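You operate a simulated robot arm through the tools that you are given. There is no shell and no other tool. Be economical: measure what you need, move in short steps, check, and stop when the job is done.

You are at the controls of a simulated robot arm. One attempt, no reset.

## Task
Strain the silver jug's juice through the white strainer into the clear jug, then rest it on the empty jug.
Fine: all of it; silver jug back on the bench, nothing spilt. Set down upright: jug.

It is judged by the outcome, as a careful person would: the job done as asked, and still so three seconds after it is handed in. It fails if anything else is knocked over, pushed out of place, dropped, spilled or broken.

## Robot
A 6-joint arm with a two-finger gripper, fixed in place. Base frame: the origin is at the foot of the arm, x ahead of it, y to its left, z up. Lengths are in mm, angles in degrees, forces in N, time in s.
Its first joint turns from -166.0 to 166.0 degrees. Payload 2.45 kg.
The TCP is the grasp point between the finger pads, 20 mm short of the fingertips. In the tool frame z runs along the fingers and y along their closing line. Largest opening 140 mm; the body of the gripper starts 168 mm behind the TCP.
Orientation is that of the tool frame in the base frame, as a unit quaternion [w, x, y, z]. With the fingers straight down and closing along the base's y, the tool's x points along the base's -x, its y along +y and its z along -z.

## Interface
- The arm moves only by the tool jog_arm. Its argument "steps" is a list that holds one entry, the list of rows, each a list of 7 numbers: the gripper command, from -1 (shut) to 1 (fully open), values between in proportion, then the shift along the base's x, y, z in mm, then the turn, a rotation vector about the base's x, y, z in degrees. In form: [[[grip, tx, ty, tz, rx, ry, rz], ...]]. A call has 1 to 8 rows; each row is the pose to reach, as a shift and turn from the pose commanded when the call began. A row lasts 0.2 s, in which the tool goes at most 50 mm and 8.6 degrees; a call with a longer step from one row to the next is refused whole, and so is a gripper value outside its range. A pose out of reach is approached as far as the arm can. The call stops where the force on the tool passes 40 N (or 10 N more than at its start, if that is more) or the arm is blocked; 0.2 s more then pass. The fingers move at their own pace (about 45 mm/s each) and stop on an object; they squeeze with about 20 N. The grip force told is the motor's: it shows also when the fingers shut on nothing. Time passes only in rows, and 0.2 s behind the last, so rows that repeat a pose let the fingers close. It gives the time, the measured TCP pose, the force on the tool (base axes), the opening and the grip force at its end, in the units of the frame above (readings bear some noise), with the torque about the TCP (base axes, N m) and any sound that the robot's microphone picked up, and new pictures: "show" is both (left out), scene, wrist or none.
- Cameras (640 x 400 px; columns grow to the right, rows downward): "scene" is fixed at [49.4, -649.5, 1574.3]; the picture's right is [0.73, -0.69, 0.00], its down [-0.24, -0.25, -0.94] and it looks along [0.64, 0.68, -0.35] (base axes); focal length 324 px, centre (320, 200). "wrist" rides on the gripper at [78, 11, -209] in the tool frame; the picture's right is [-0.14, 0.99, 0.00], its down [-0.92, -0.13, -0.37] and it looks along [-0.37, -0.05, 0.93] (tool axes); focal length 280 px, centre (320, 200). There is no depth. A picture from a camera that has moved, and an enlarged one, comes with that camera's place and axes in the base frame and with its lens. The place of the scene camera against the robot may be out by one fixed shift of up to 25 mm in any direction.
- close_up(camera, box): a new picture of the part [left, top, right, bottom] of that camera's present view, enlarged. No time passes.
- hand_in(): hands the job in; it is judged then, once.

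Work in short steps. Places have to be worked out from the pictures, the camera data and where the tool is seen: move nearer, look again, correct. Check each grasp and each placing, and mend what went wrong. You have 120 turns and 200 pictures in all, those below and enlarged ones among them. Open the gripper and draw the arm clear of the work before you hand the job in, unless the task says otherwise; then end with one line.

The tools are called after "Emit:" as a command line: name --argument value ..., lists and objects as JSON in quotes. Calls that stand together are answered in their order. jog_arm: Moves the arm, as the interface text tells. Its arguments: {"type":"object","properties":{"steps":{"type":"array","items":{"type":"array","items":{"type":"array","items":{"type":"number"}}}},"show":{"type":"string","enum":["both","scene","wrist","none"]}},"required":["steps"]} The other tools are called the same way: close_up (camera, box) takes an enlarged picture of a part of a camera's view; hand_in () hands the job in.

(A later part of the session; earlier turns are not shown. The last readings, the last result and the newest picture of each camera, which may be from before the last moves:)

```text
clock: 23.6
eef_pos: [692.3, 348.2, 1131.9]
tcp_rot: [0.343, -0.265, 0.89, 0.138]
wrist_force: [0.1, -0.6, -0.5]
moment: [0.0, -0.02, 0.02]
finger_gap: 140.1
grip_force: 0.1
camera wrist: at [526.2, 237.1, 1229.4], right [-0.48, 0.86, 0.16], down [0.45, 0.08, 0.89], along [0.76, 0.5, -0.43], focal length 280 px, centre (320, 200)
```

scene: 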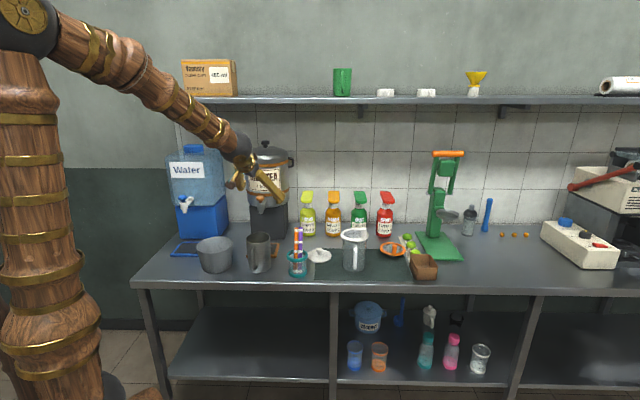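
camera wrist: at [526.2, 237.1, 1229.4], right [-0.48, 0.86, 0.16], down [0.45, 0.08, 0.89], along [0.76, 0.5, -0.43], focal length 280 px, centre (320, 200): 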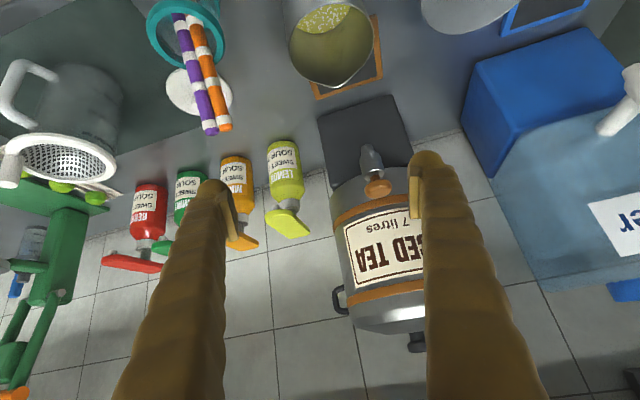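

Tool now 45° as intended, and I can rehearse the pouring attitude empty first. Go to an open spot with the tool vertical, then turn yaw by about +111°.

Emit:
jog_arm --steps '[[[1, 26, -40, 12, -4.5, 5.7, 0], [1, 52, -80, 24, -9.1, 11.4, 0], [1, 79, -120, 36, -13.6, 17.2, 0], [1, 105, -160, 48, -18.2, 22.9, 0], [1, 131, -200, 60, -22.7, 28.6, 0], [1, 158, -240, 70, -27.3, 34.3, 0]]]' --show "none"

Emit:
jog_arm --steps '[[[1, 0, 0, 0, 0, 0, 8], [1, 0, 0, 0, 0, 0, 16], [1, 0, 0, 0, 0, 0, 24], [1, 0, 0, 0, 0, 0, 32], [1, 0, 0, 0, 0, 0, 40], [1, 0, 0, 0, 0, 0, 48], [1, 0, 0, 0, 0, 0, 56], [1, 0, 0, 0, 0, 0, 56]]]' --show "none"

Emit:
jog_arm --steps '[[[1, 0, 0, 0, 0, 0, 8], [1, 0, 0, 0, 0, 0, 16], [1, 0, 0, 0, 0, 0, 24], [1, 0, 0, 0, 0, 0, 32], [1, 0, 0, 0, 0, 0, 40], [1, 0, 0, 0, 0, 0, 48], [1, 0, 0, 0, 0, 0, 56], [1, 0, 0, 0, 0, 0, 56]]]'

```text
clock: 25.0
eef_pos: [852.4, 107.1, 1202.4]
tcp_rot: [-0.003, -0.286, 0.958, -0.001]
wrist_force: [-0.3, 0.9, 0.9]
moment: [-0.03, -0.07, 0.03]
finger_gap: 139.9
grip_force: 0.1
```

```text
clock: 26.8
eef_pos: [851.0, 107.4, 1201.8]
tcp_rot: [-0.003, -0.703, 0.712, -0.002]
wrist_force: [0.0, 0.0, -0.7]
moment: [0.0, -0.02, 0.02]
finger_gap: 139.6
grip_force: 0.1
```

```text
clock: 28.6
eef_pos: [851.3, 107.6, 1200.9]
tcp_rot: [0.002, 0.954, -0.298, 0.003]
wrist_force: [-0.1, 0.4, -0.1]
moment: [-0.04, 0.0, 0.0]
finger_gap: 139.9
grip_force: 0.0
camera wrist: at [908.5, 55.1, 1410.1], right [-0.68, -0.74, 0.0], down [-0.69, 0.63, 0.36], along [-0.27, 0.25, -0.93], focal length 280 px, centre (320, 200)
```

scene: 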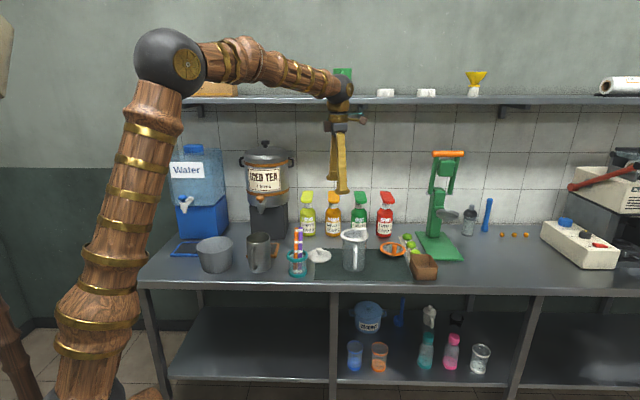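
wrist: 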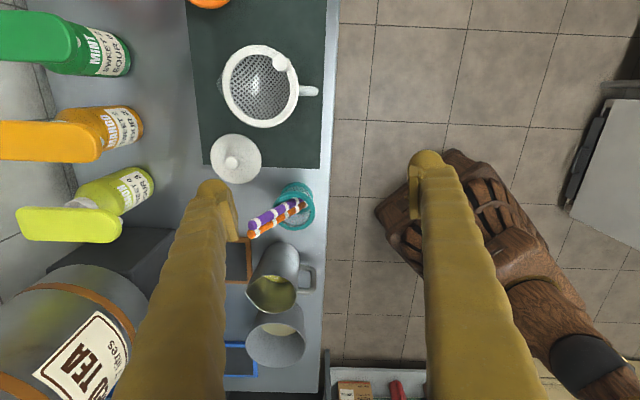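

Yaw works. Get a sharper look at the strainer from here, and rehearse the tilted outward pose.

Emit:
close_up --camera "wrist" --box '[200, 30, 340, 145]'

Emit:
jog_arm --steps '[[[1, 41, -7, -10, -3.8, -5.9, 0], [1, 82, -14, -25, -7.6, -11.8, 0], [1, 123, -21, -40, -11.4, -17.6, 0], [1, 164, -28, -60, -15.3, -23.5, 0], [1, 205, -36, -80, -19, -29.4, 0], [1, 205, -36, -80, -19, -29.4, 0]]]' --show "scene"

```text
3.48 times, centred on (270, 88) of wrist
camera zoom: at [908.5, 55.1, 1410.1], right [-0.68, -0.74, 0.0], down [-0.69, 0.63, 0.36], along [-0.27, 0.25, -0.93], focal length 975 px, centre (494, 591)
```

zoom: 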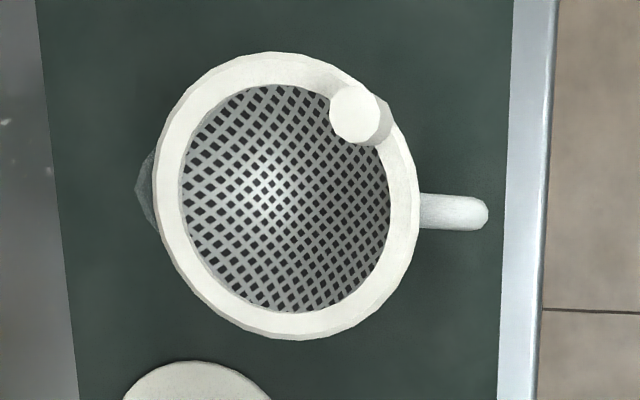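

```text
clock: 30.0
eef_pos: [1058.1, 72.2, 1120.3]
tcp_rot: [0.082, 0.909, -0.285, 0.293]
wrist_force: [-0.2, 0.4, 0.8]
moment: [-0.01, 0.01, 0.0]
finger_gap: 139.9
grip_force: 0.1
```

scene: 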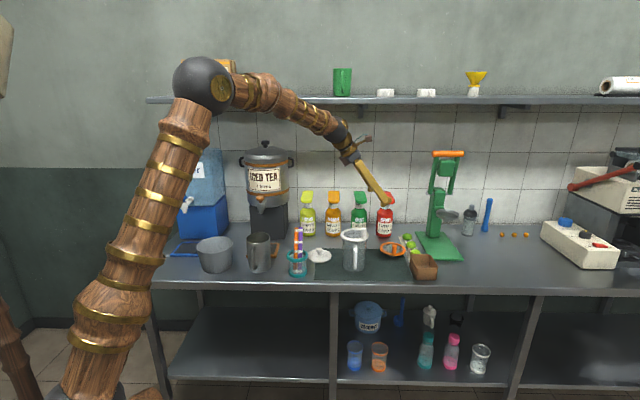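

Reached with no complaint; ring centre measured at (973,119). Rehearse the full pour tilt (tool to ~85°).

Emit:
jog_arm --steps '[[[1, -6, 3, 10, -4.54, -7, 0], [1, -12, 6, 20, -9.1, -14, 0], [1, -18, 9, 30, -13.6, -21, 0], [1, -24, 12, 40, -18.2, -28, 0], [1, -32, 14, 50, -22.7, -35, 0], [1, -38, 16, 60, -27.2, -42, 0], [1, -38, 16, 60, -27.2, -42, 0]]]' --show "scene"

```text
clock: 31.6
eef_pos: [1017.8, 88.3, 1181.0]
tcp_rot: [0.182, 0.701, -0.22, 0.654]
wrist_force: [-0.3, 0.0, 0.2]
moment: [0.01, -0.02, -0.01]
finger_gap: 139.9
grip_force: 0.1
```

scene: 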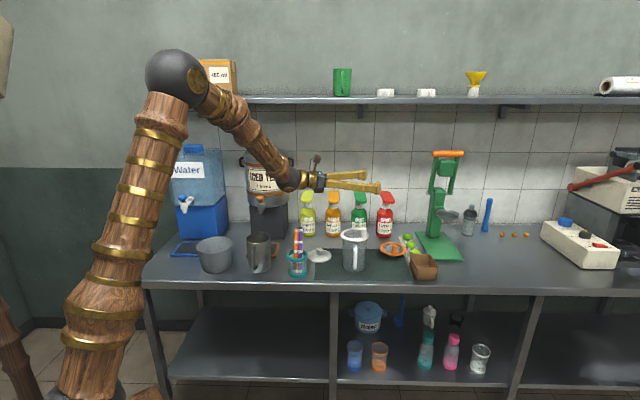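

Full 85° tilt works. Check a further 15° and a lower height.

Emit:
jog_arm --steps '[[[1, 0, 0, -20, -4.36, -6.7, 0], [1, 0, 0, -50, -8.2, -12.6, 0], [1, 0, 0, -70, -8.2, -12.6, 0], [1, 0, 0, -70, -8.2, -12.6, 0]]]' --show "scene"

```text
clock: 32.6
eef_pos: [1018.4, 88.1, 1111.7]
tcp_rot: [0.206, 0.61, -0.191, 0.741]
wrist_force: [-0.1, 0.2, 0.0]
moment: [0.01, 0.0, 0.0]
finger_gap: 139.9
grip_force: 0.1
```

scene: 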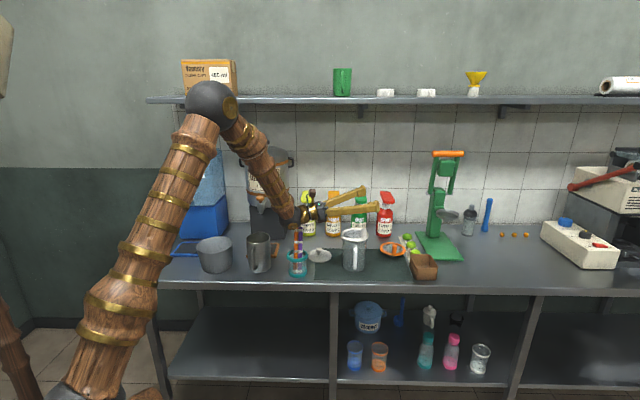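

All pour attitudes work. Now return: tilt back up, then yaw back towards the silver jug.

Emit:
jog_arm --steps '[[[1, -10, 0, 20, 4.5, 6.92, 0], [1, -30, 0, 40, 9, 13.84, 0], [1, -50, 5, 60, 13.5, 20.76, 0], [1, -70, 10, 75, 18, 27.7, 0], [1, -90, 15, 90, 22.5, 34.6, 0], [1, -110, 20, 90, 27, 41.5, 0], [1, -130, 25, 90, 31.5, 48.4, 0], [1, -150, 30, 90, 36, 55.4, 0]]]' --show "none"

Emit:
jog_arm --steps '[[[1, -10, 10, 0, 4.6, 7.1, 0], [1, -20, 30, 0, 9.2, 14.2, 0], [1, -30, 50, 0, 13.8, 21.2, 0], [1, -40, 70, 0, 18.3, 28.2, 0], [1, -40, 70, 0, 18.3, 28.2, 0]]]' --show "none"

Emit:
jog_arm --steps '[[[1, -15, 20, 0, 0, 0, -8], [1, -30, 40, 0, 0, 0, -16], [1, -45, 60, 0, 0, 0, -24], [1, -60, 80, 0, 0, 0, -32], [1, -75, 100, 0, 0, 0, -40], [1, -90, 120, 0, 0, 0, -48], [1, -105, 140, 0, 0, 0, -56], [1, -105, 140, 0, 0, 0, -56]]]' --show "none"

```text
clock: 34.4
eef_pos: [868.0, 117.7, 1200.7]
tcp_rot: [0.077, 0.912, -0.286, 0.284]
wrist_force: [-0.2, 0.4, 1.1]
moment: [-0.07, -0.01, -0.01]
finger_gap: 140.1
grip_force: 0.1
```

```text
clock: 35.6
eef_pos: [828.0, 189.0, 1201.5]
tcp_rot: [0.001, 0.954, -0.299, 0.006]
wrist_force: [-0.3, -0.2, 0.0]
moment: [-0.03, 0.04, 0.01]
finger_gap: 139.6
grip_force: 0.1
```

```text
clock: 37.4
eef_pos: [723.0, 329.0, 1201.8]
tcp_rot: [-0.004, -0.7, 0.714, -0.006]
wrist_force: [0.6, 0.1, 0.5]
moment: [0.03, 0.01, -0.04]
finger_gap: 139.7
grip_force: 0.1
```

Emit:
jog_arm --steps '[[[1, -6, 9, -10, 0, 0, -8], [1, -12, 18, -20, 0, 0, -16], [1, -18, 26, -30, 0, 0, -24], [1, -26, 35, -40, 0, 0, -32], [1, -32, 44, -50, 0, 0, -40], [1, -38, 53, -60, 0, 0, -48], [1, -45, 62, -70, 0, 0, -55], [1, -45, 62, -70, 0, 0, -55]]]' --show "wrist"

Emit:
close_up --camera "wrist" --box '[220, 60, 460, 240]'

```text
clock: 39.2
eef_pos: [678.8, 389.1, 1130.7]
tcp_rot: [-0.006, -0.293, 0.956, -0.003]
wrist_force: [-0.4, 0.5, -0.5]
moment: [0.03, -0.03, 0.01]
finger_gap: 140.0
grip_force: 0.2
camera wrist: at [610.4, 356.4, 1340.7], right [-0.44, 0.9, 0.0], down [0.84, 0.41, 0.36], along [0.32, 0.15, -0.93], focal length 280 px, centre (320, 200)
```

wrist: 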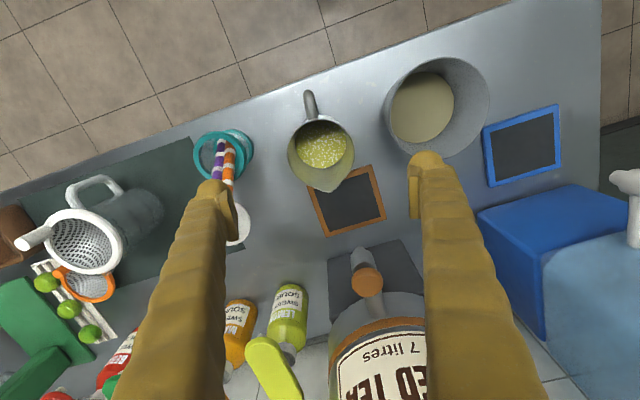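

```text
2.22 times, centred on (340, 150) of wrist
camera zoom: at [610.4, 356.4, 1340.7], right [-0.44, 0.9, 0.0], down [0.84, 0.41, 0.36], along [0.32, 0.15, -0.93], focal length 623 px, centre (276, 311)
```

zoom: 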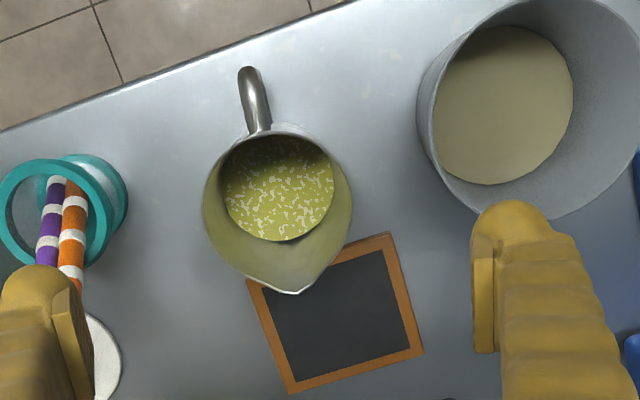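

Clear view: silver jug centre ≈(677,388.5), spout ≈35°. Pot is close on the left, so I open only to ~118 mm. Tilt 25° and descend alongside the jug in stages.

Emit:
jog_arm --steps '[[[0.69, -1, 0, -20, 4.66, -6.91, 0], [0.69, -2, 0, -50, 9.32, -13.8, 0], [0.69, -2, 0, -80, 13.98, -20.7, 0], [0.69, -2, 0, -110, 13.98, -20.7, 0], [0.69, -2, 0, -140, 13.98, -20.7, 0], [0.69, -2, 0, -140, 13.98, -20.7, 0]]]'

Emit:
close_up --camera "scene" --box '[180, 200, 320, 290]'

```text
clock: 40.6
eef_pos: [676.1, 390.7, 990.2]
tcp_rot: [0.2, -0.286, 0.935, 0.061]
wrist_force: [0.5, 0.5, -0.2]
moment: [0.02, -0.02, -0.02]
finger_gap: 118.4
grip_force: 0.1
camera wrist: at [540.1, 311.1, 1148.9], right [-0.45, 0.89, 0.05], down [0.64, 0.28, 0.71], along [0.62, 0.36, -0.7], focal length 280 px, centre (320, 200)
```

scene: 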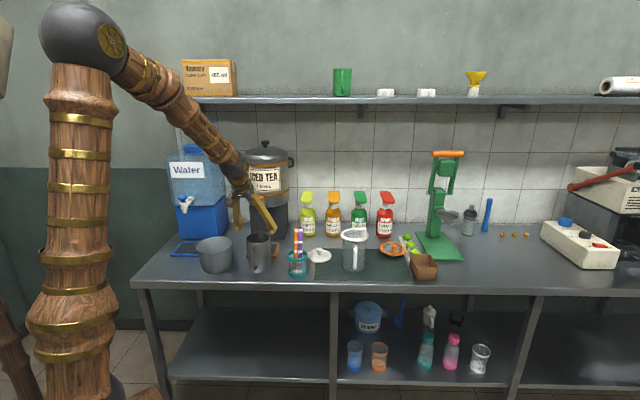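
wrist: 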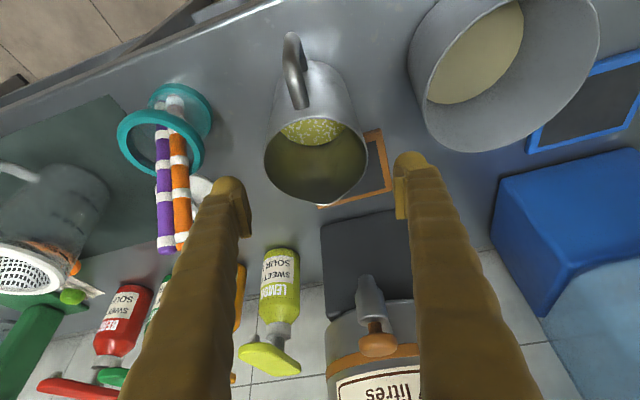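

```text
4.44 times, centred on (250, 245) of scene
camera zoom: at [49.4, -649.5, 1574.3], right [0.73, -0.69, 0.0], down [-0.24, -0.25, -0.94], along [0.64, 0.68, -0.35], focal length 1439 px, centre (631, 0)
```

zoom: 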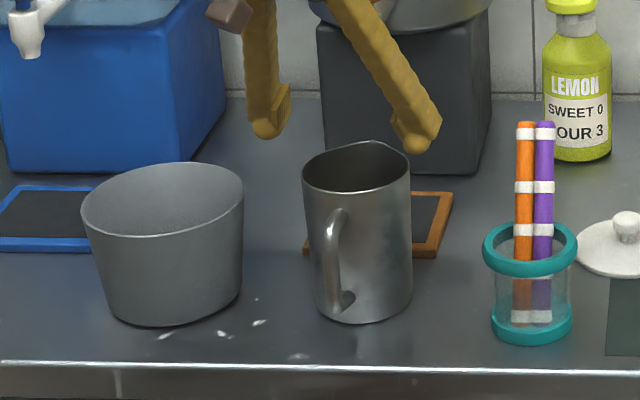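

Fingers look a few mm left of jug centre in both views; shift about 6 mm along the closing axis and descend partway.

Emit:
jog_arm --steps '[[[0.69, 3, -5, -20, 0, 0, 0], [0.69, 3, -5, -45, 0, 0, 0], [0.69, 3, -5, -45, 0, 0, 0]]]' --show "wrist"

Emit:
close_up --camera "scene" --box '[210, 200, 310, 280]'

Emit:
close_up --camera "wrist" --box '[220, 60, 430, 240]'

```text
clock: 41.4
eef_pos: [677.9, 384.7, 946.7]
tcp_rot: [0.201, -0.286, 0.935, 0.061]
wrist_force: [-0.6, -0.4, -0.1]
moment: [0.0, 0.0, -0.02]
finger_gap: 118.3
grip_force: 0.0
camera wrist: at [542.5, 305.8, 1103.7], right [-0.45, 0.89, 0.05], down [0.64, 0.28, 0.71], along [0.62, 0.36, -0.7], focal length 280 px, centre (320, 200)
```

wrist: 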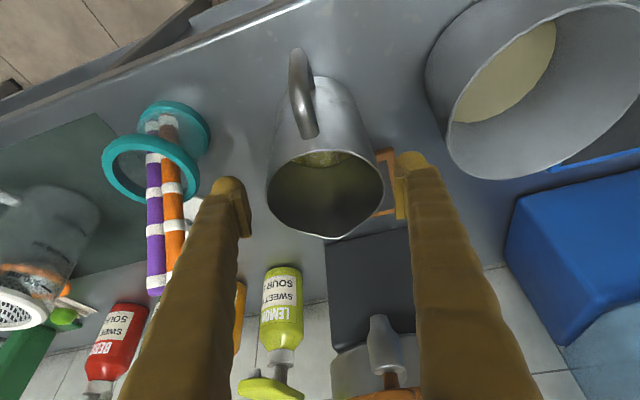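

```text
5.00 times, centred on (260, 240) of scene
camera zoom: at [49.4, -649.5, 1574.3], right [0.73, -0.69, 0.0], down [-0.24, -0.25, -0.94], along [0.64, 0.68, -0.35], focal length 1619 px, centre (620, 0)
```

zoom: 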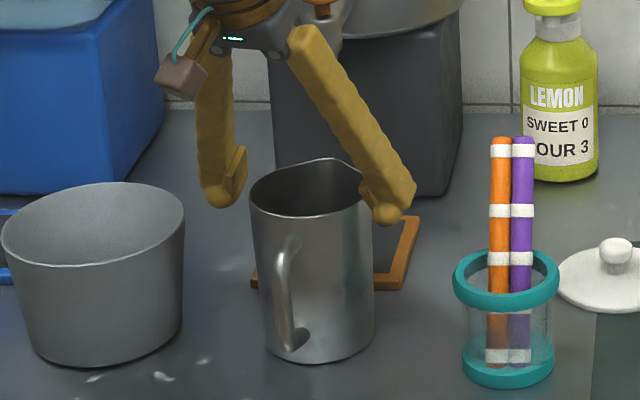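

```text
2.22 times, centred on (325, 150) of wrist
camera zoom: at [542.5, 305.8, 1103.7], right [-0.45, 0.89, 0.05], down [0.64, 0.28, 0.71], along [0.62, 0.36, -0.7], focal length 623 px, centre (309, 311)
```

zoom: 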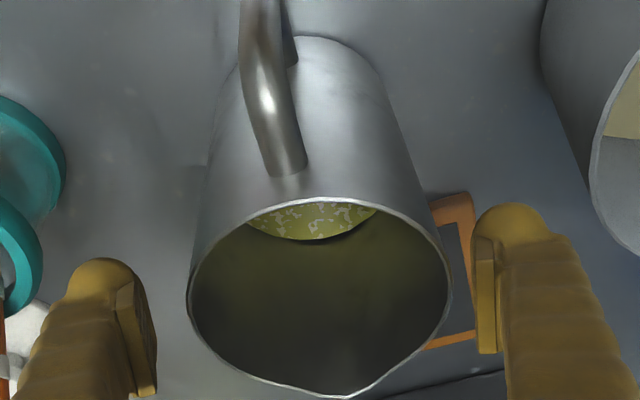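

The fingers open in a V, so a steep grip would only touch the rim; a flatter tool gives line contact on the wall. The arm also isn't near full stretch, so I'll try a 65° tilt over the jug, well above the rim, fingers fully open.

Emit:
jog_arm --steps '[[[0.69, 0, 0, 40, 0, 0, 0], [1, 0, 2, 80, 0, 0, 0], [1, 0, 2, 80, 4.5, -6.64, 0], [1, 0, 2, 80, 9, -13.3, 0], [1, 0, 2, 80, 13.4, -19.9, 0], [1, 0, 2, 75, 17.9, -26.6, 0], [1, 0, 2, 70, 22.4, -33.2, 0], [1, 0, 2, 70, 22.4, -33.2, 0]]]' --show "scene"

```text
clock: 43.2
eef_pos: [679.4, 388.2, 1016.2]
tcp_rot: [0.509, -0.248, 0.81, 0.155]
wrist_force: [0.3, 0.0, -0.6]
moment: [0.0, 0.0, 0.01]
finger_gap: 140.0
grip_force: 0.1
out of reach, approached as far as the arm can: row 5
```

scene: 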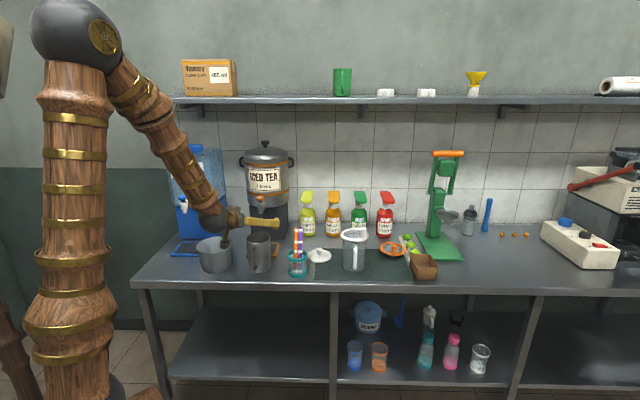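

Reached 65° (only a transient near wrist alignment). Try 80° so the later pour needs less reach.

Emit:
jog_arm --steps '[[[1, 0, 0, 0, 4.2, -6.2, 0], [1, 0, 0, 0, 8.4, -12.4, 0], [1, 0, 0, 0, 8.4, -12.4, 0]]]' --show "none"

Emit:
close_up --camera "scene" --box '[190, 190, 310, 280]'

```text
clock: 44.0
eef_pos: [679.5, 388.0, 1016.9]
tcp_rot: [0.61, -0.225, 0.737, 0.186]
wrist_force: [0.2, -0.4, -0.5]
moment: [0.01, 0.02, 0.0]
finger_gap: 139.8
grip_force: 0.1
```

```text
4.44 times, centred on (250, 235) of scene
camera zoom: at [49.4, -649.5, 1574.3], right [0.73, -0.69, 0.0], down [-0.24, -0.25, -0.94], along [0.64, 0.68, -0.35], focal length 1439 px, centre (631, 44)
```

zoom: 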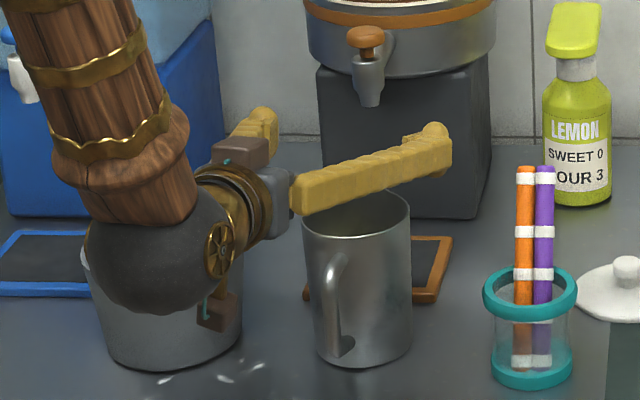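

80° reached with closing axis level. Descend around the jug in two stages.

Emit:
jog_arm --steps '[[[1, -1, 0, -35, 0, 0, 0], [1, -1, 0, -70, 0, 0, 0], [1, -1, 0, -70, 0, 0, 0]]]' --show "wrist"

Emit:
close_up --camera "scene" --box '[190, 190, 310, 280]'

```text
clock: 44.8
eef_pos: [693.7, 395.2, 948.7]
tcp_rot: [0.609, -0.227, 0.737, 0.186]
wrist_force: [-0.1, 0.0, 0.6]
moment: [0.01, 0.01, 0.01]
finger_gap: 139.8
grip_force: 0.1
out of reach, approached as far as the arm can: row 1, 2, 3
camera wrist: at [505.2, 280.8, 910.5], right [-0.53, 0.84, 0.13], down [-0.09, -0.21, 0.97], along [0.84, 0.51, 0.18], focal length 280 px, centre (320, 200)
```

wrist: 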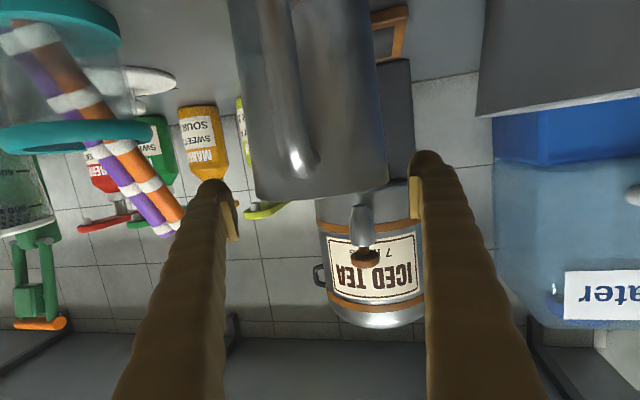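

```text
4.44 times, centred on (250, 235) of scene
camera zoom: at [49.4, -649.5, 1574.3], right [0.73, -0.69, 0.0], down [-0.24, -0.25, -0.94], along [0.64, 0.68, -0.35], focal length 1439 px, centre (631, 44)
```

zoom: 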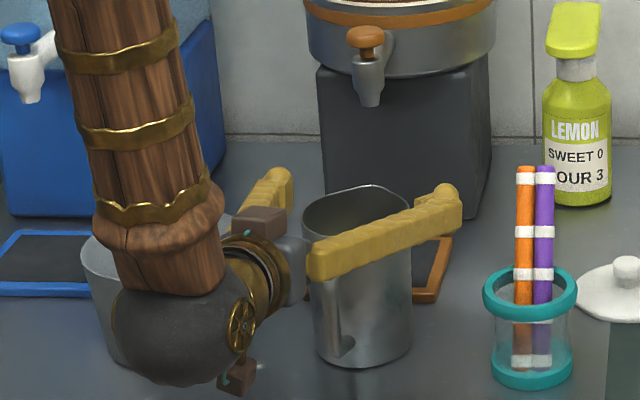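

At 80° the arm is too folded low down. Ease to about 62° and continue down to mid-jug height.

Emit:
jog_arm --steps '[[[1, -5, -2, 0, -5, 7.4, 0], [1, -12, -5, 0, -10.1, 14.9, 0], [1, -16, -7, -20, -10.1, 14.9, 0], [1, -16, -7, -45, -10.1, 14.9, 0], [1, -16, -7, -70, -10.1, 14.9, 0], [1, -16, -7, -70, -10.1, 14.9, 0]]]' --show "wrist"

Emit:
close_up --camera "scene" --box '[190, 190, 310, 280]'

```text
refused: row 1 steps farther than a row can; nothing moved
```

```text
4.44 times, centred on (250, 235) of scene
camera zoom: at [49.4, -649.5, 1574.3], right [0.73, -0.69, 0.0], down [-0.24, -0.25, -0.94], along [0.64, 0.68, -0.35], focal length 1439 px, centre (631, 44)
```

zoom: 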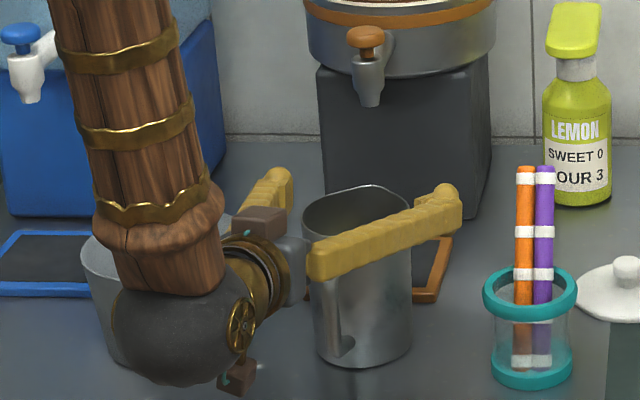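

Emit:
jog_arm --steps '[[[1, -5, -2, 0, -3.4, 5, 0], [1, -10, -4, 0, -6.8, 10, 0], [1, -16, -7, 0, -10.1, 14.9, 0], [1, -16, -7, -20, -10.1, 14.9, 0], [1, -16, -7, -45, -10.1, 14.9, 0], [1, -16, -7, -70, -10.1, 14.9, 0], [1, -16, -7, -70, -10.1, 14.9, 0]]]' --show "wrist"

Emit:
close_up --camera "scene" --box '[190, 190, 310, 280]'

```text
clock: 46.4
eef_pos: [677.9, 387.5, 879.7]
tcp_rot: [0.487, -0.253, 0.823, 0.149]
wrist_force: [-0.4, 0.8, 0.1]
moment: [-0.01, -0.01, -0.02]
finger_gap: 139.8
grip_force: 0.0
camera wrist: at [489.2, 273.1, 910.3], right [-0.5, 0.86, 0.12], down [0.17, -0.04, 0.98], along [0.85, 0.51, -0.13], focal length 280 px, centre (320, 200)
```

wrist: 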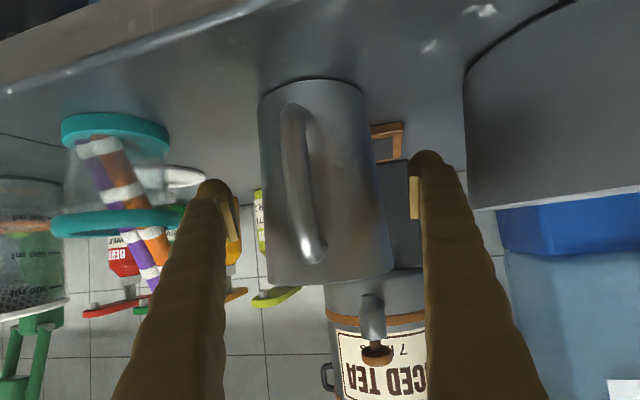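

```text
4.44 times, centred on (250, 235) of scene
camera zoom: at [49.4, -649.5, 1574.3], right [0.73, -0.69, 0.0], down [-0.24, -0.25, -0.94], along [0.64, 0.68, -0.35], focal length 1439 px, centre (631, 44)
```

zoom: 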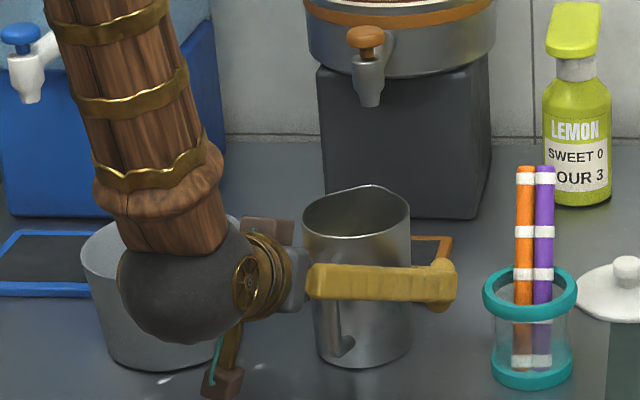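

Jug is well centred between the fingers at mid-height. Close the grip.

Emit:
jog_arm --steps '[[[0.5, 0, 0, 0, 0, 0, 0], [0.2, 0, 0, 0, 0, 0, 0], [-1, 0, 0, 0, 0, 0, 0], [-1, 0, 0, 0, 0, 0, 0], [-1, 0, 0, 0, 0, 0, 0], [-1, 0, 0, 0, 0, 0, 0]]]' --show "wrist"

Emit:
close_up --camera "scene" --box '[190, 190, 310, 280]'

```text
clock: 47.8
eef_pos: [677.6, 387.5, 879.9]
tcp_rot: [0.488, -0.251, 0.823, 0.147]
wrist_force: [-2.0, 1.0, 1.1]
moment: [-0.02, -0.06, -0.05]
finger_gap: 97.5
grip_force: 20.1
camera wrist: at [489.1, 273.1, 910.5], right [-0.5, 0.86, 0.12], down [0.17, -0.04, 0.98], along [0.85, 0.51, -0.13], focal length 280 px, centre (320, 200)
```

wrist: 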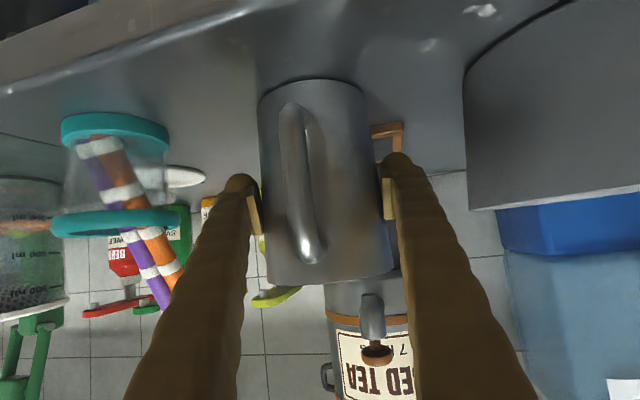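

```text
4.44 times, centred on (250, 235) of scene
camera zoom: at [49.4, -649.5, 1574.3], right [0.73, -0.69, 0.0], down [-0.24, -0.25, -0.94], along [0.64, 0.68, -0.35], focal length 1439 px, centre (631, 44)
```

zoom: 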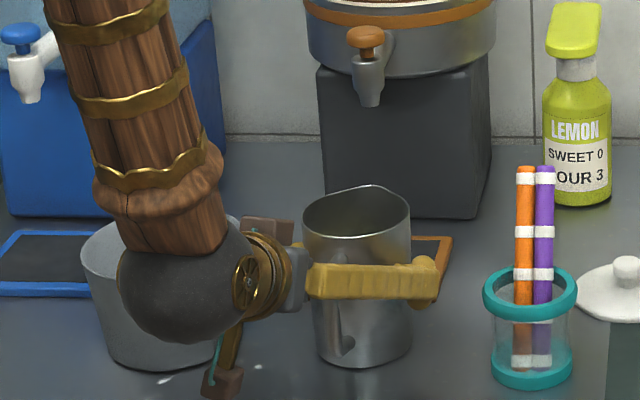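

Gripped at 97.5 mm without shifting the jug. Lift slowly by 40 mm and check.

Emit:
jog_arm --steps '[[[-1, 0, 0, 5, 0, 0, 0], [-1, 0, 0, 12, 0, 0, 0], [-1, 0, 0, 22, 0, 0, 0], [-1, 0, 0, 32, 0, 0, 0], [-1, 0, 0, 40, 0, 0, 0], [-1, 0, 0, 40, 0, 0, 0]]]' --show "wrist"

Emit:
close_up --camera "scene" --box '[190, 190, 310, 280]'

```text
clock: 49.2
eef_pos: [676.6, 388.5, 918.7]
tcp_rot: [0.487, -0.252, 0.823, 0.147]
wrist_force: [0.3, -0.4, -5.4]
moment: [0.0, -0.03, 0.01]
finger_gap: 94.5
grip_force: 19.7
camera wrist: at [488.8, 273.3, 950.8], right [-0.5, 0.86, 0.12], down [0.17, -0.04, 0.98], along [0.85, 0.51, -0.13], focal length 280 px, centre (320, 200)
```

wrist: 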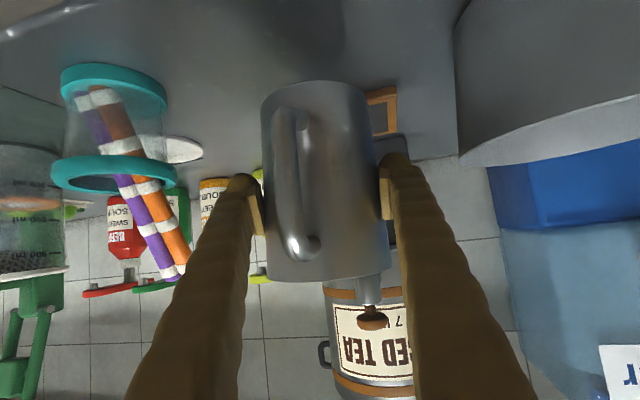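

```text
4.44 times, centred on (250, 235) of scene
camera zoom: at [49.4, -649.5, 1574.3], right [0.73, -0.69, 0.0], down [-0.24, -0.25, -0.94], along [0.64, 0.68, -0.35], focal length 1439 px, centre (631, 44)
```

zoom: 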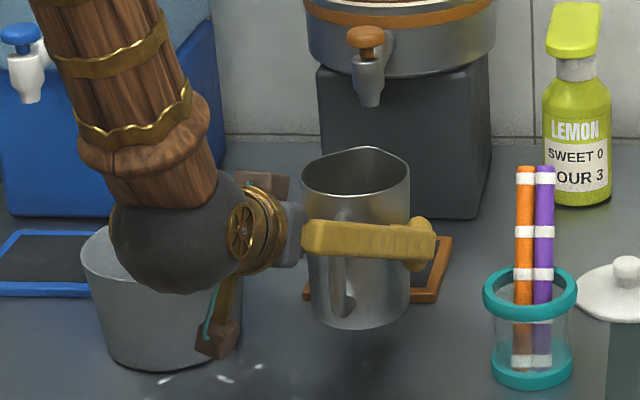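

Lifted (≈5.4 N), but the gap crept from 97.5 to 94.5. Hold still to see whether it keeps creeping.

Emit:
jog_arm --steps '[[[-1, 0, 0, 0, 0, 0, 0], [-1, 0, 0, 0, 0, 0, 0], [-1, 0, 0, 0, 0, 0, 0], [-1, 0, 0, 0, 0, 0, 0]]]' --show "none"

Emit:
close_up --camera "wrist" --box '[220, 60, 430, 300]'

```text
clock: 50.2
eef_pos: [677.6, 388.0, 918.4]
tcp_rot: [0.487, -0.252, 0.823, 0.147]
wrist_force: [0.2, 0.7, -5.5]
moment: [0.01, 0.0, 0.0]
finger_gap: 94.6
grip_force: 19.4
```

```text
1.67 times, centred on (325, 180) of wrist
camera zoom: at [488.9, 273.3, 950.7], right [-0.5, 0.86, 0.12], down [0.17, -0.04, 0.98], along [0.85, 0.51, -0.13], focal length 467 px, centre (312, 233)
```

zoom: 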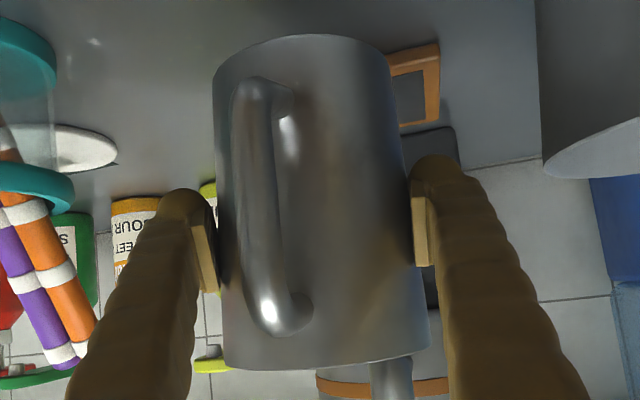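

Grip is stable with almost no moment. Raise the jug smoothly to clear the straws.

Emit:
jog_arm --steps '[[[-1, 0, 0, 12, 0, 0, 0], [-1, 0, 0, 40, 0, 0, 0], [-1, 0, 0, 75, 0, 0, 0], [-1, 0, 0, 110, 0, 0, 0], [-1, 0, 0, 145, 0, 0, 0], [-1, 0, 0, 180, 0, 0, 0], [-1, 0, 0, 203, 0, 0, 0], [-1, 0, 0, 212, 0, 0, 0]]]' --show "scene"

```text
clock: 52.0
eef_pos: [679.3, 386.2, 1131.5]
tcp_rot: [0.487, -0.252, 0.823, 0.148]
wrist_force: [-0.8, 0.6, -5.3]
moment: [0.01, 0.0, -0.01]
finger_gap: 94.4
grip_force: 20.1
```

scene: 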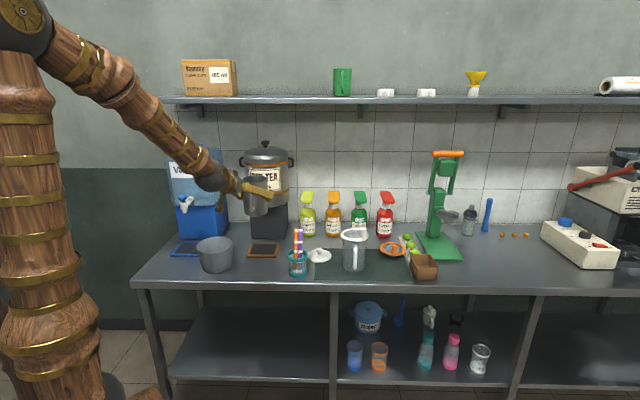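

Steady. Now yaw the jug gradually (−5°/row) while starting towards the clear jug.

Emit:
jog_arm --steps '[[[-1, 0, 0, 0, 0, 0, -4], [-1, 6, -5, 0, 0, 0, -9], [-1, 16, -12, 0, 0, 0, -15], [-1, 28, -21, 0, 0, 0, -21], [-1, 42, -31, 0, 0, 0, -27], [-1, 56, -42, 0, 0, 0, -33], [-1, 72, -54, 0, 0, 0, -39], [-1, 86, -64, 0, 0, 0, -45]]]' --show "scene"

```text
clock: 53.8
eef_pos: [763.8, 324.0, 1131.3]
tcp_rot: [0.507, 0.083, 0.857, -0.051]
wrist_force: [-0.6, 0.5, -5.0]
moment: [0.0, -0.03, -0.01]
finger_gap: 94.3
grip_force: 19.7
```

scene: 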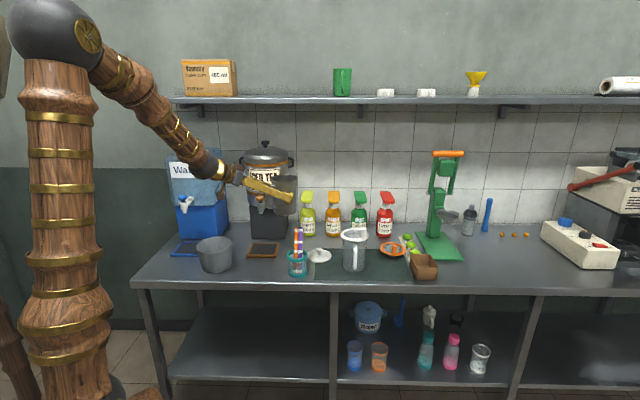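

Emit:
jog_arm --steps '[[[-1, 10, -8, 0, 0, 0, -6], [-1, 28, -21, 0, 0, 0, -13], [-1, 48, -36, 0, 0, 0, -20], [-1, 68, -51, 0, 0, 0, -27], [-1, 88, -66, 0, 0, 0, -34], [-1, 108, -81, 0, 0, 0, -41], [-1, 124, -93, 0, 0, 0, -47], [-1, 134, -102, 0, 0, 0, -53]]]'

Emit:
close_up --camera "scene" --box '[240, 150, 400, 280]'

```text
clock: 55.6
eef_pos: [897.8, 222.1, 1130.6]
tcp_rot: [0.431, 0.456, 0.73, -0.271]
wrist_force: [-0.2, 0.0, -5.3]
moment: [0.03, 0.03, -0.03]
finger_gap: 94.2
grip_force: 19.7
camera wrist: at [811.9, 424.9, 1162.2], right [0.92, 0.37, 0.12], down [-0.06, -0.16, 0.98], along [0.39, -0.91, -0.13], focal length 280 px, centre (320, 200)
```

scene: 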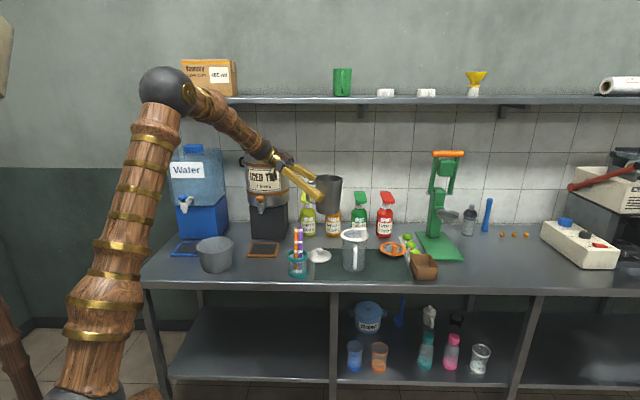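
wrist: 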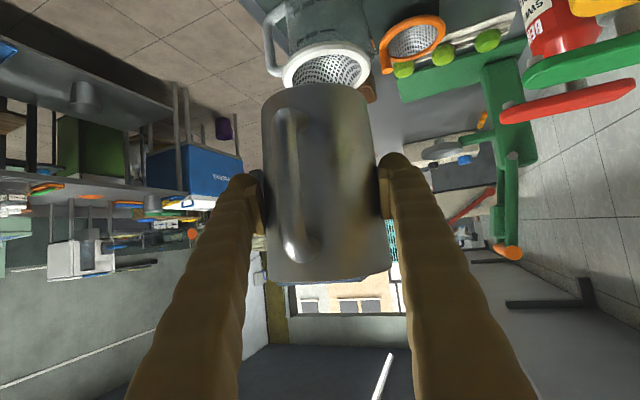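

```text
3.08 times, centred on (320, 215) of scene
camera zoom: at [49.4, -649.5, 1574.3], right [0.73, -0.69, 0.0], down [-0.24, -0.25, -0.94], along [0.64, 0.68, -0.35], focal length 996 px, centre (320, 154)
```

zoom: 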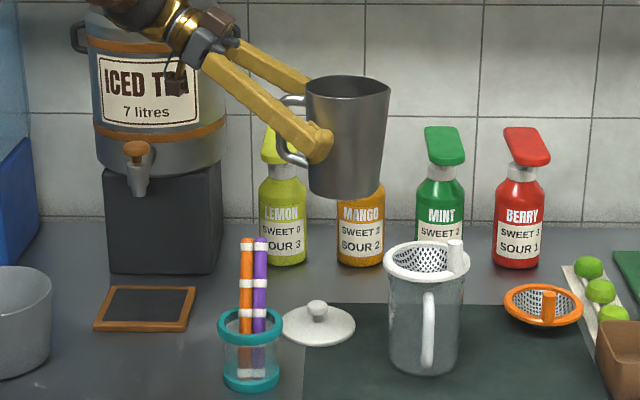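

Jug upright beside the clear jug, spout towards it (≈−55°). Tilt to 40° (below spill angle) while still high, and check lip alignment.

Emit:
jog_arm --steps '[[[-1, 1, -1, -5, 4.1, 2.87, 0], [-1, 4, -4, -12, 9.8, 6.9, 0], [-1, 7, -8, -24, 15.6, 10.9, 0], [-1, 10, -11, -36, 21.3, 14.9, 0], [-1, 12, -14, -46, 27, 18.9, 0], [-1, 14, -15, -50, 32.8, 23, 0], [-1, 14, -15, -50, 32.8, 23, 0]]]'

Emit:
close_up --camera "scene" --box '[280, 170, 400, 280]'

```text
clock: 57.2
eef_pos: [913.3, 206.6, 1080.7]
tcp_rot: [0.133, 0.495, 0.847, -0.139]
wrist_force: [-0.8, -0.8, -5.9]
moment: [-0.03, -0.04, 0.02]
finger_gap: 93.7
grip_force: 19.6
camera wrist: at [866.5, 351.6, 1244.1], right [0.93, 0.36, -0.05], down [0.29, -0.66, 0.69], along [0.21, -0.66, -0.72], focal length 280 px, centre (320, 200)
```

scene: 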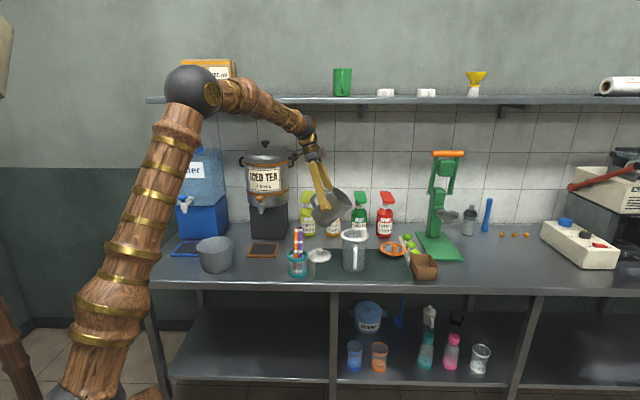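
wrist: 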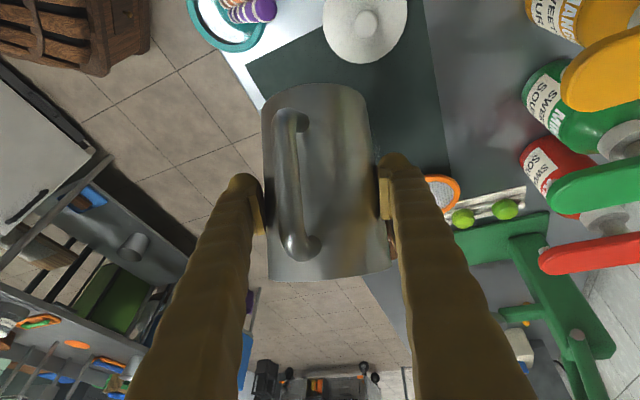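

```text
3.64 times, centred on (340, 225) of scene
camera zoom: at [49.4, -649.5, 1574.3], right [0.73, -0.69, 0.0], down [-0.24, -0.25, -0.94], along [0.64, 0.68, -0.35], focal length 1177 px, centre (247, 109)
```

zoom: 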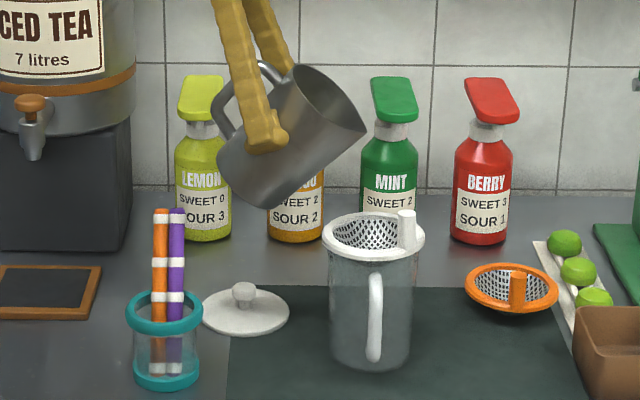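

Lip is in line with the strainer. Lower while tilting to 55° (still below pouring).

Emit:
jog_arm --steps '[[[-1, 0, 0, -10, 3.3, 2.3, 0], [-1, 0, 0, -25, 6.6, 4.6, 0], [-1, 0, 0, -40, 9.8, 6.9, 0], [-1, 0, 0, -52, 12.3, 8.6, 0], [-1, 0, 0, -56, 12.3, 8.6, 0], [-1, 0, 0, -56, 12.3, 8.6, 0]]]' --show "wrist"

Emit:
close_up --camera "scene" --box '[300, 190, 400, 280]'

```text
clock: 58.6
eef_pos: [909.3, 202.7, 1032.5]
tcp_rot: [0.073, 0.492, 0.859, -0.119]
wrist_force: [-0.1, 0.0, -5.5]
moment: [-0.03, -0.03, -0.03]
finger_gap: 93.7
grip_force: 19.5
out of reach, approached as far as the arm can: row 3, 4, 5, 6
camera wrist: at [878.8, 329.4, 1212.8], right [0.92, 0.37, -0.1], down [0.35, -0.72, 0.59], along [0.15, -0.58, -0.8], focal length 280 px, centre (320, 200)
```

wrist: 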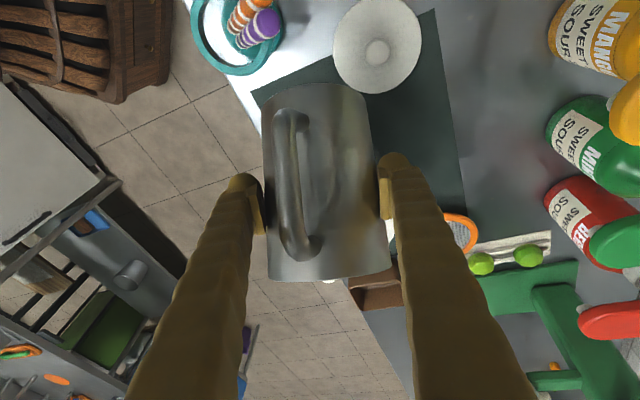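

```text
4.44 times, centred on (350, 235) of scene
camera zoom: at [49.4, -649.5, 1574.3], right [0.73, -0.69, 0.0], down [-0.24, -0.25, -0.94], along [0.64, 0.68, -0.35], focal length 1439 px, centre (187, 44)
```

zoom: 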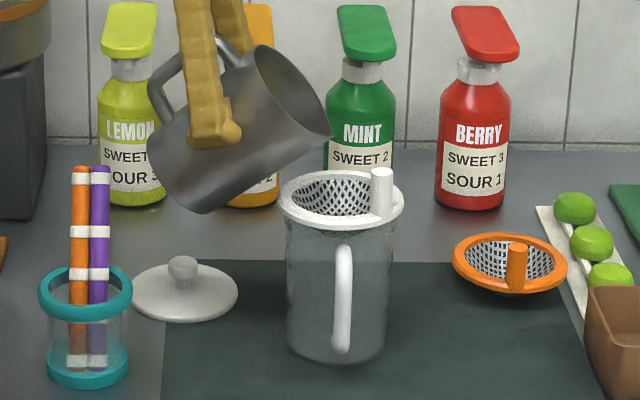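

Blocked by a wrist-joint limit (the wrist is in its flipped branch after crossing alignment at pick-up). Nothing spilt; I back out: upright again and higher, then re-enter on the other wrist branch.

Emit:
jog_arm --steps '[[[-1, 0, 2, 15, -3.5, -2.6, 0], [-1, -1, 4, 35, -9.5, -7, 0], [-1, -3, 7, 55, -15.5, -11.4, 0], [-1, -5, 10, 75, -21.5, -15.8, 0], [-1, -7, 14, 90, -27.5, -20.2, 0], [-1, -9, 17, 96, -33.5, -24.6, 0], [-1, -11, 19, 98, -38.3, -28.1, 0], [-1, -11, 19, 98, -38.3, -28.1, 0]]]' --show "none"

Emit:
jog_arm --steps '[[[-1, -8, 6, 0, 0, 0, 5], [-1, -24, 18, 0, 0, 0, 12], [-1, -42, 32, 0, 0, 0, 19], [-1, -60, 46, 0, 0, 0, 26], [-1, -78, 59, 0, 0, 0, 33], [-1, -95, 72, 0, 0, 0, 40], [-1, -110, 82, 0, 0, 0, 47], [-1, -118, 88, 0, 0, 0, 53]]]' --show "none"

```text
clock: 60.4
eef_pos: [899.8, 220.2, 1132.3]
tcp_rot: [0.432, 0.454, 0.73, -0.271]
wrist_force: [0.1, 0.0, -5.7]
moment: [0.0, 0.03, 0.02]
finger_gap: 93.4
grip_force: 19.9
```

```text
clock: 62.2
eef_pos: [779.4, 309.4, 1131.0]
tcp_rot: [0.506, 0.08, 0.857, -0.051]
wrist_force: [0.3, -0.2, -5.6]
moment: [0.01, -0.03, -0.01]
finger_gap: 93.4
grip_force: 20.0
```

Emit:
jog_arm --steps '[[[-1, 0, 0, 0, 0, 0, 6], [-1, 0, 0, 0, 0, 0, 13], [-1, 0, 0, 0, 0, 0, 20], [-1, 0, 0, 0, 0, 0, 27], [-1, 0, 0, 0, 0, 0, 32.5], [-1, 0, 0, 0, 0, 0, 32.5]]]' --show "scene"

```text
clock: 63.6
eef_pos: [781.0, 308.2, 1131.3]
tcp_rot: [0.5, -0.163, 0.845, 0.094]
wrist_force: [-0.3, 0.1, -5.8]
moment: [0.0, 0.0, -0.06]
finger_gap: 93.3
grip_force: 19.6
```

scene: 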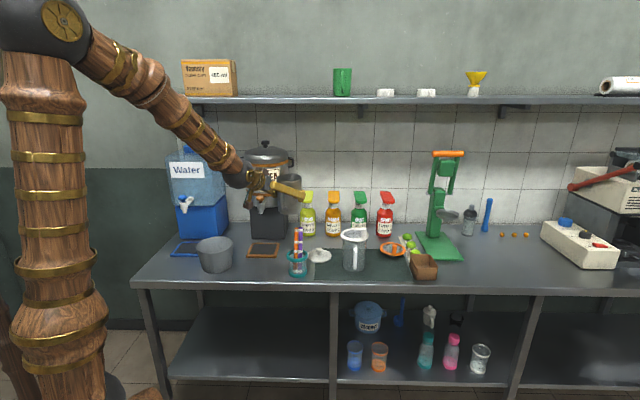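

Tool is radial; tilt the jug forward 40° in plane so the wrist crosses alignment to the normal branch.

Emit:
jog_arm --steps '[[[-1, 0, 0, 0, -2, 5, 0], [-1, 0, 0, 0, -4.6, 11.6, 0], [-1, 0, 0, 0, -7.4, 18.6, 0], [-1, 0, 0, 0, -10.1, 25.6, 0], [-1, 0, 0, 0, -12.5, 31.6, 0], [-1, 0, 0, 0, -14.7, 37.2, 0], [-1, 0, 0, 0, -14.7, 37.2, 0]]]' --show "scene"

```text
clock: 65.2
eef_pos: [781.0, 309.3, 1130.9]
tcp_rot: [0.18, -0.186, 0.965, 0.033]
wrist_force: [0.3, -0.2, -5.1]
moment: [0.03, -0.03, 0.03]
finger_gap: 93.2
grip_force: 20.1
out of reach, approached as far as the arm can: row 2
```

scene: 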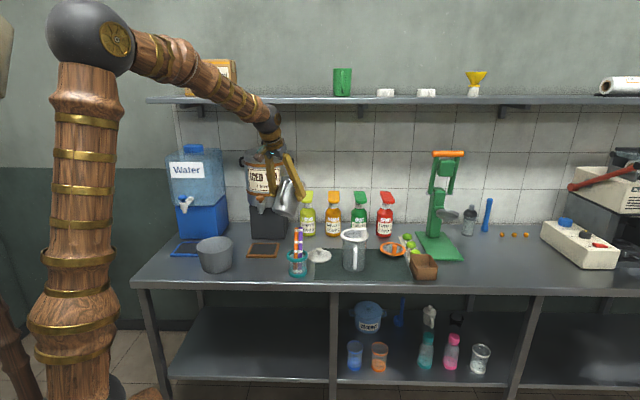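

Crossed cleanly onto the normal branch. Now yaw to the pouring azimuth while moving over, jug held at 40°.

Emit:
jog_arm --steps '[[[-1, 6, -5, 0, 0, 0, -5], [-1, 18, -16, 0, 0, 0, -11], [-1, 32, -28, 0, 0, 0, -18], [-1, 46, -40, 0, 0, 0, -25], [-1, 58, -50, 0, 0, 0, -32], [-1, 64, -55, 0, 0, 0, -38]]]' --show "none"

Emit:
jog_arm --steps '[[[-1, 6, -5, -4, 0, 0, -6], [-1, 18, -15, -12, 0, 0, -13], [-1, 32, -28, -22, 0, 0, -20], [-1, 46, -40, -32, 0, 0, -27], [-1, 56, -48, -38, 0, 0, -33], [-1, 60, -52, -41, 0, 0, -38.6], [-1, 60, -52, -41, 0, 0, -38.6]]]'

Emit:
close_up --camera "scene" --box '[280, 170, 400, 280]'

```text
clock: 66.6
eef_pos: [844.1, 253.0, 1132.3]
tcp_rot: [0.181, 0.14, 0.973, -0.028]
wrist_force: [-0.7, -0.3, -5.0]
moment: [0.01, -0.05, 0.0]
finger_gap: 93.0
grip_force: 19.9
```

```text
clock: 68.2
eef_pos: [906.2, 201.2, 1091.3]
tcp_rot: [0.163, 0.453, 0.872, -0.087]
wrist_force: [0.5, -0.3, -4.1]
moment: [-0.01, -0.03, -0.03]
finger_gap: 92.8
grip_force: 19.8
camera wrist: at [829.7, 329.2, 1256.8], right [0.88, 0.46, 0.05], down [0.31, -0.67, 0.68], along [0.35, -0.58, -0.73], focal length 280 px, centre (320, 200)
```

scene: 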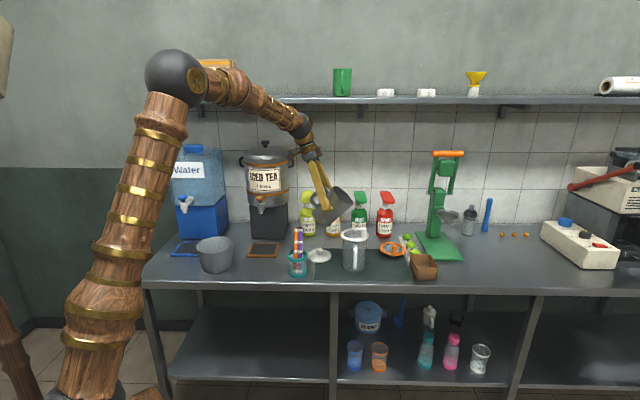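
wrist: 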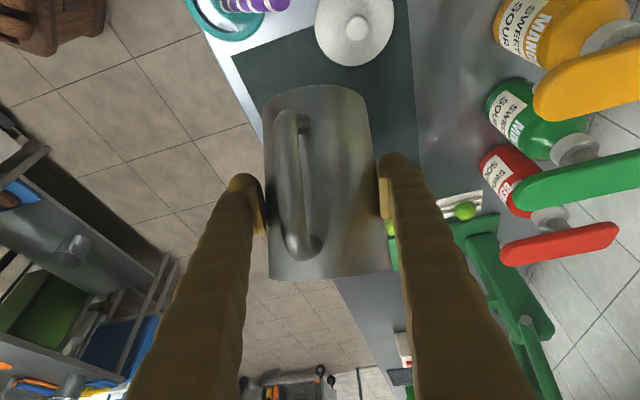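

```text
3.64 times, centred on (340, 225) of scene
camera zoom: at [49.4, -649.5, 1574.3], right [0.73, -0.69, 0.0], down [-0.24, -0.25, -0.94], along [0.64, 0.68, -0.35], focal length 1177 px, centre (247, 109)
```

zoom: 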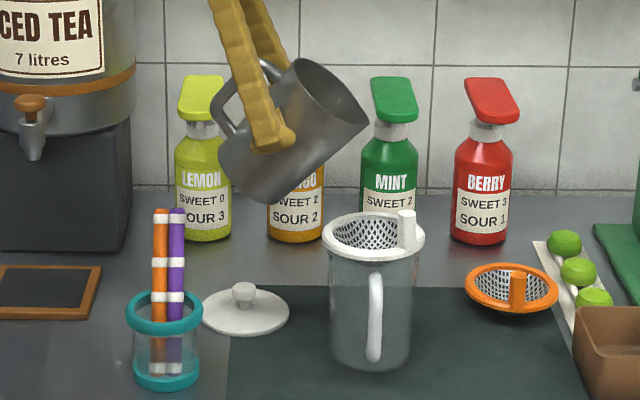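

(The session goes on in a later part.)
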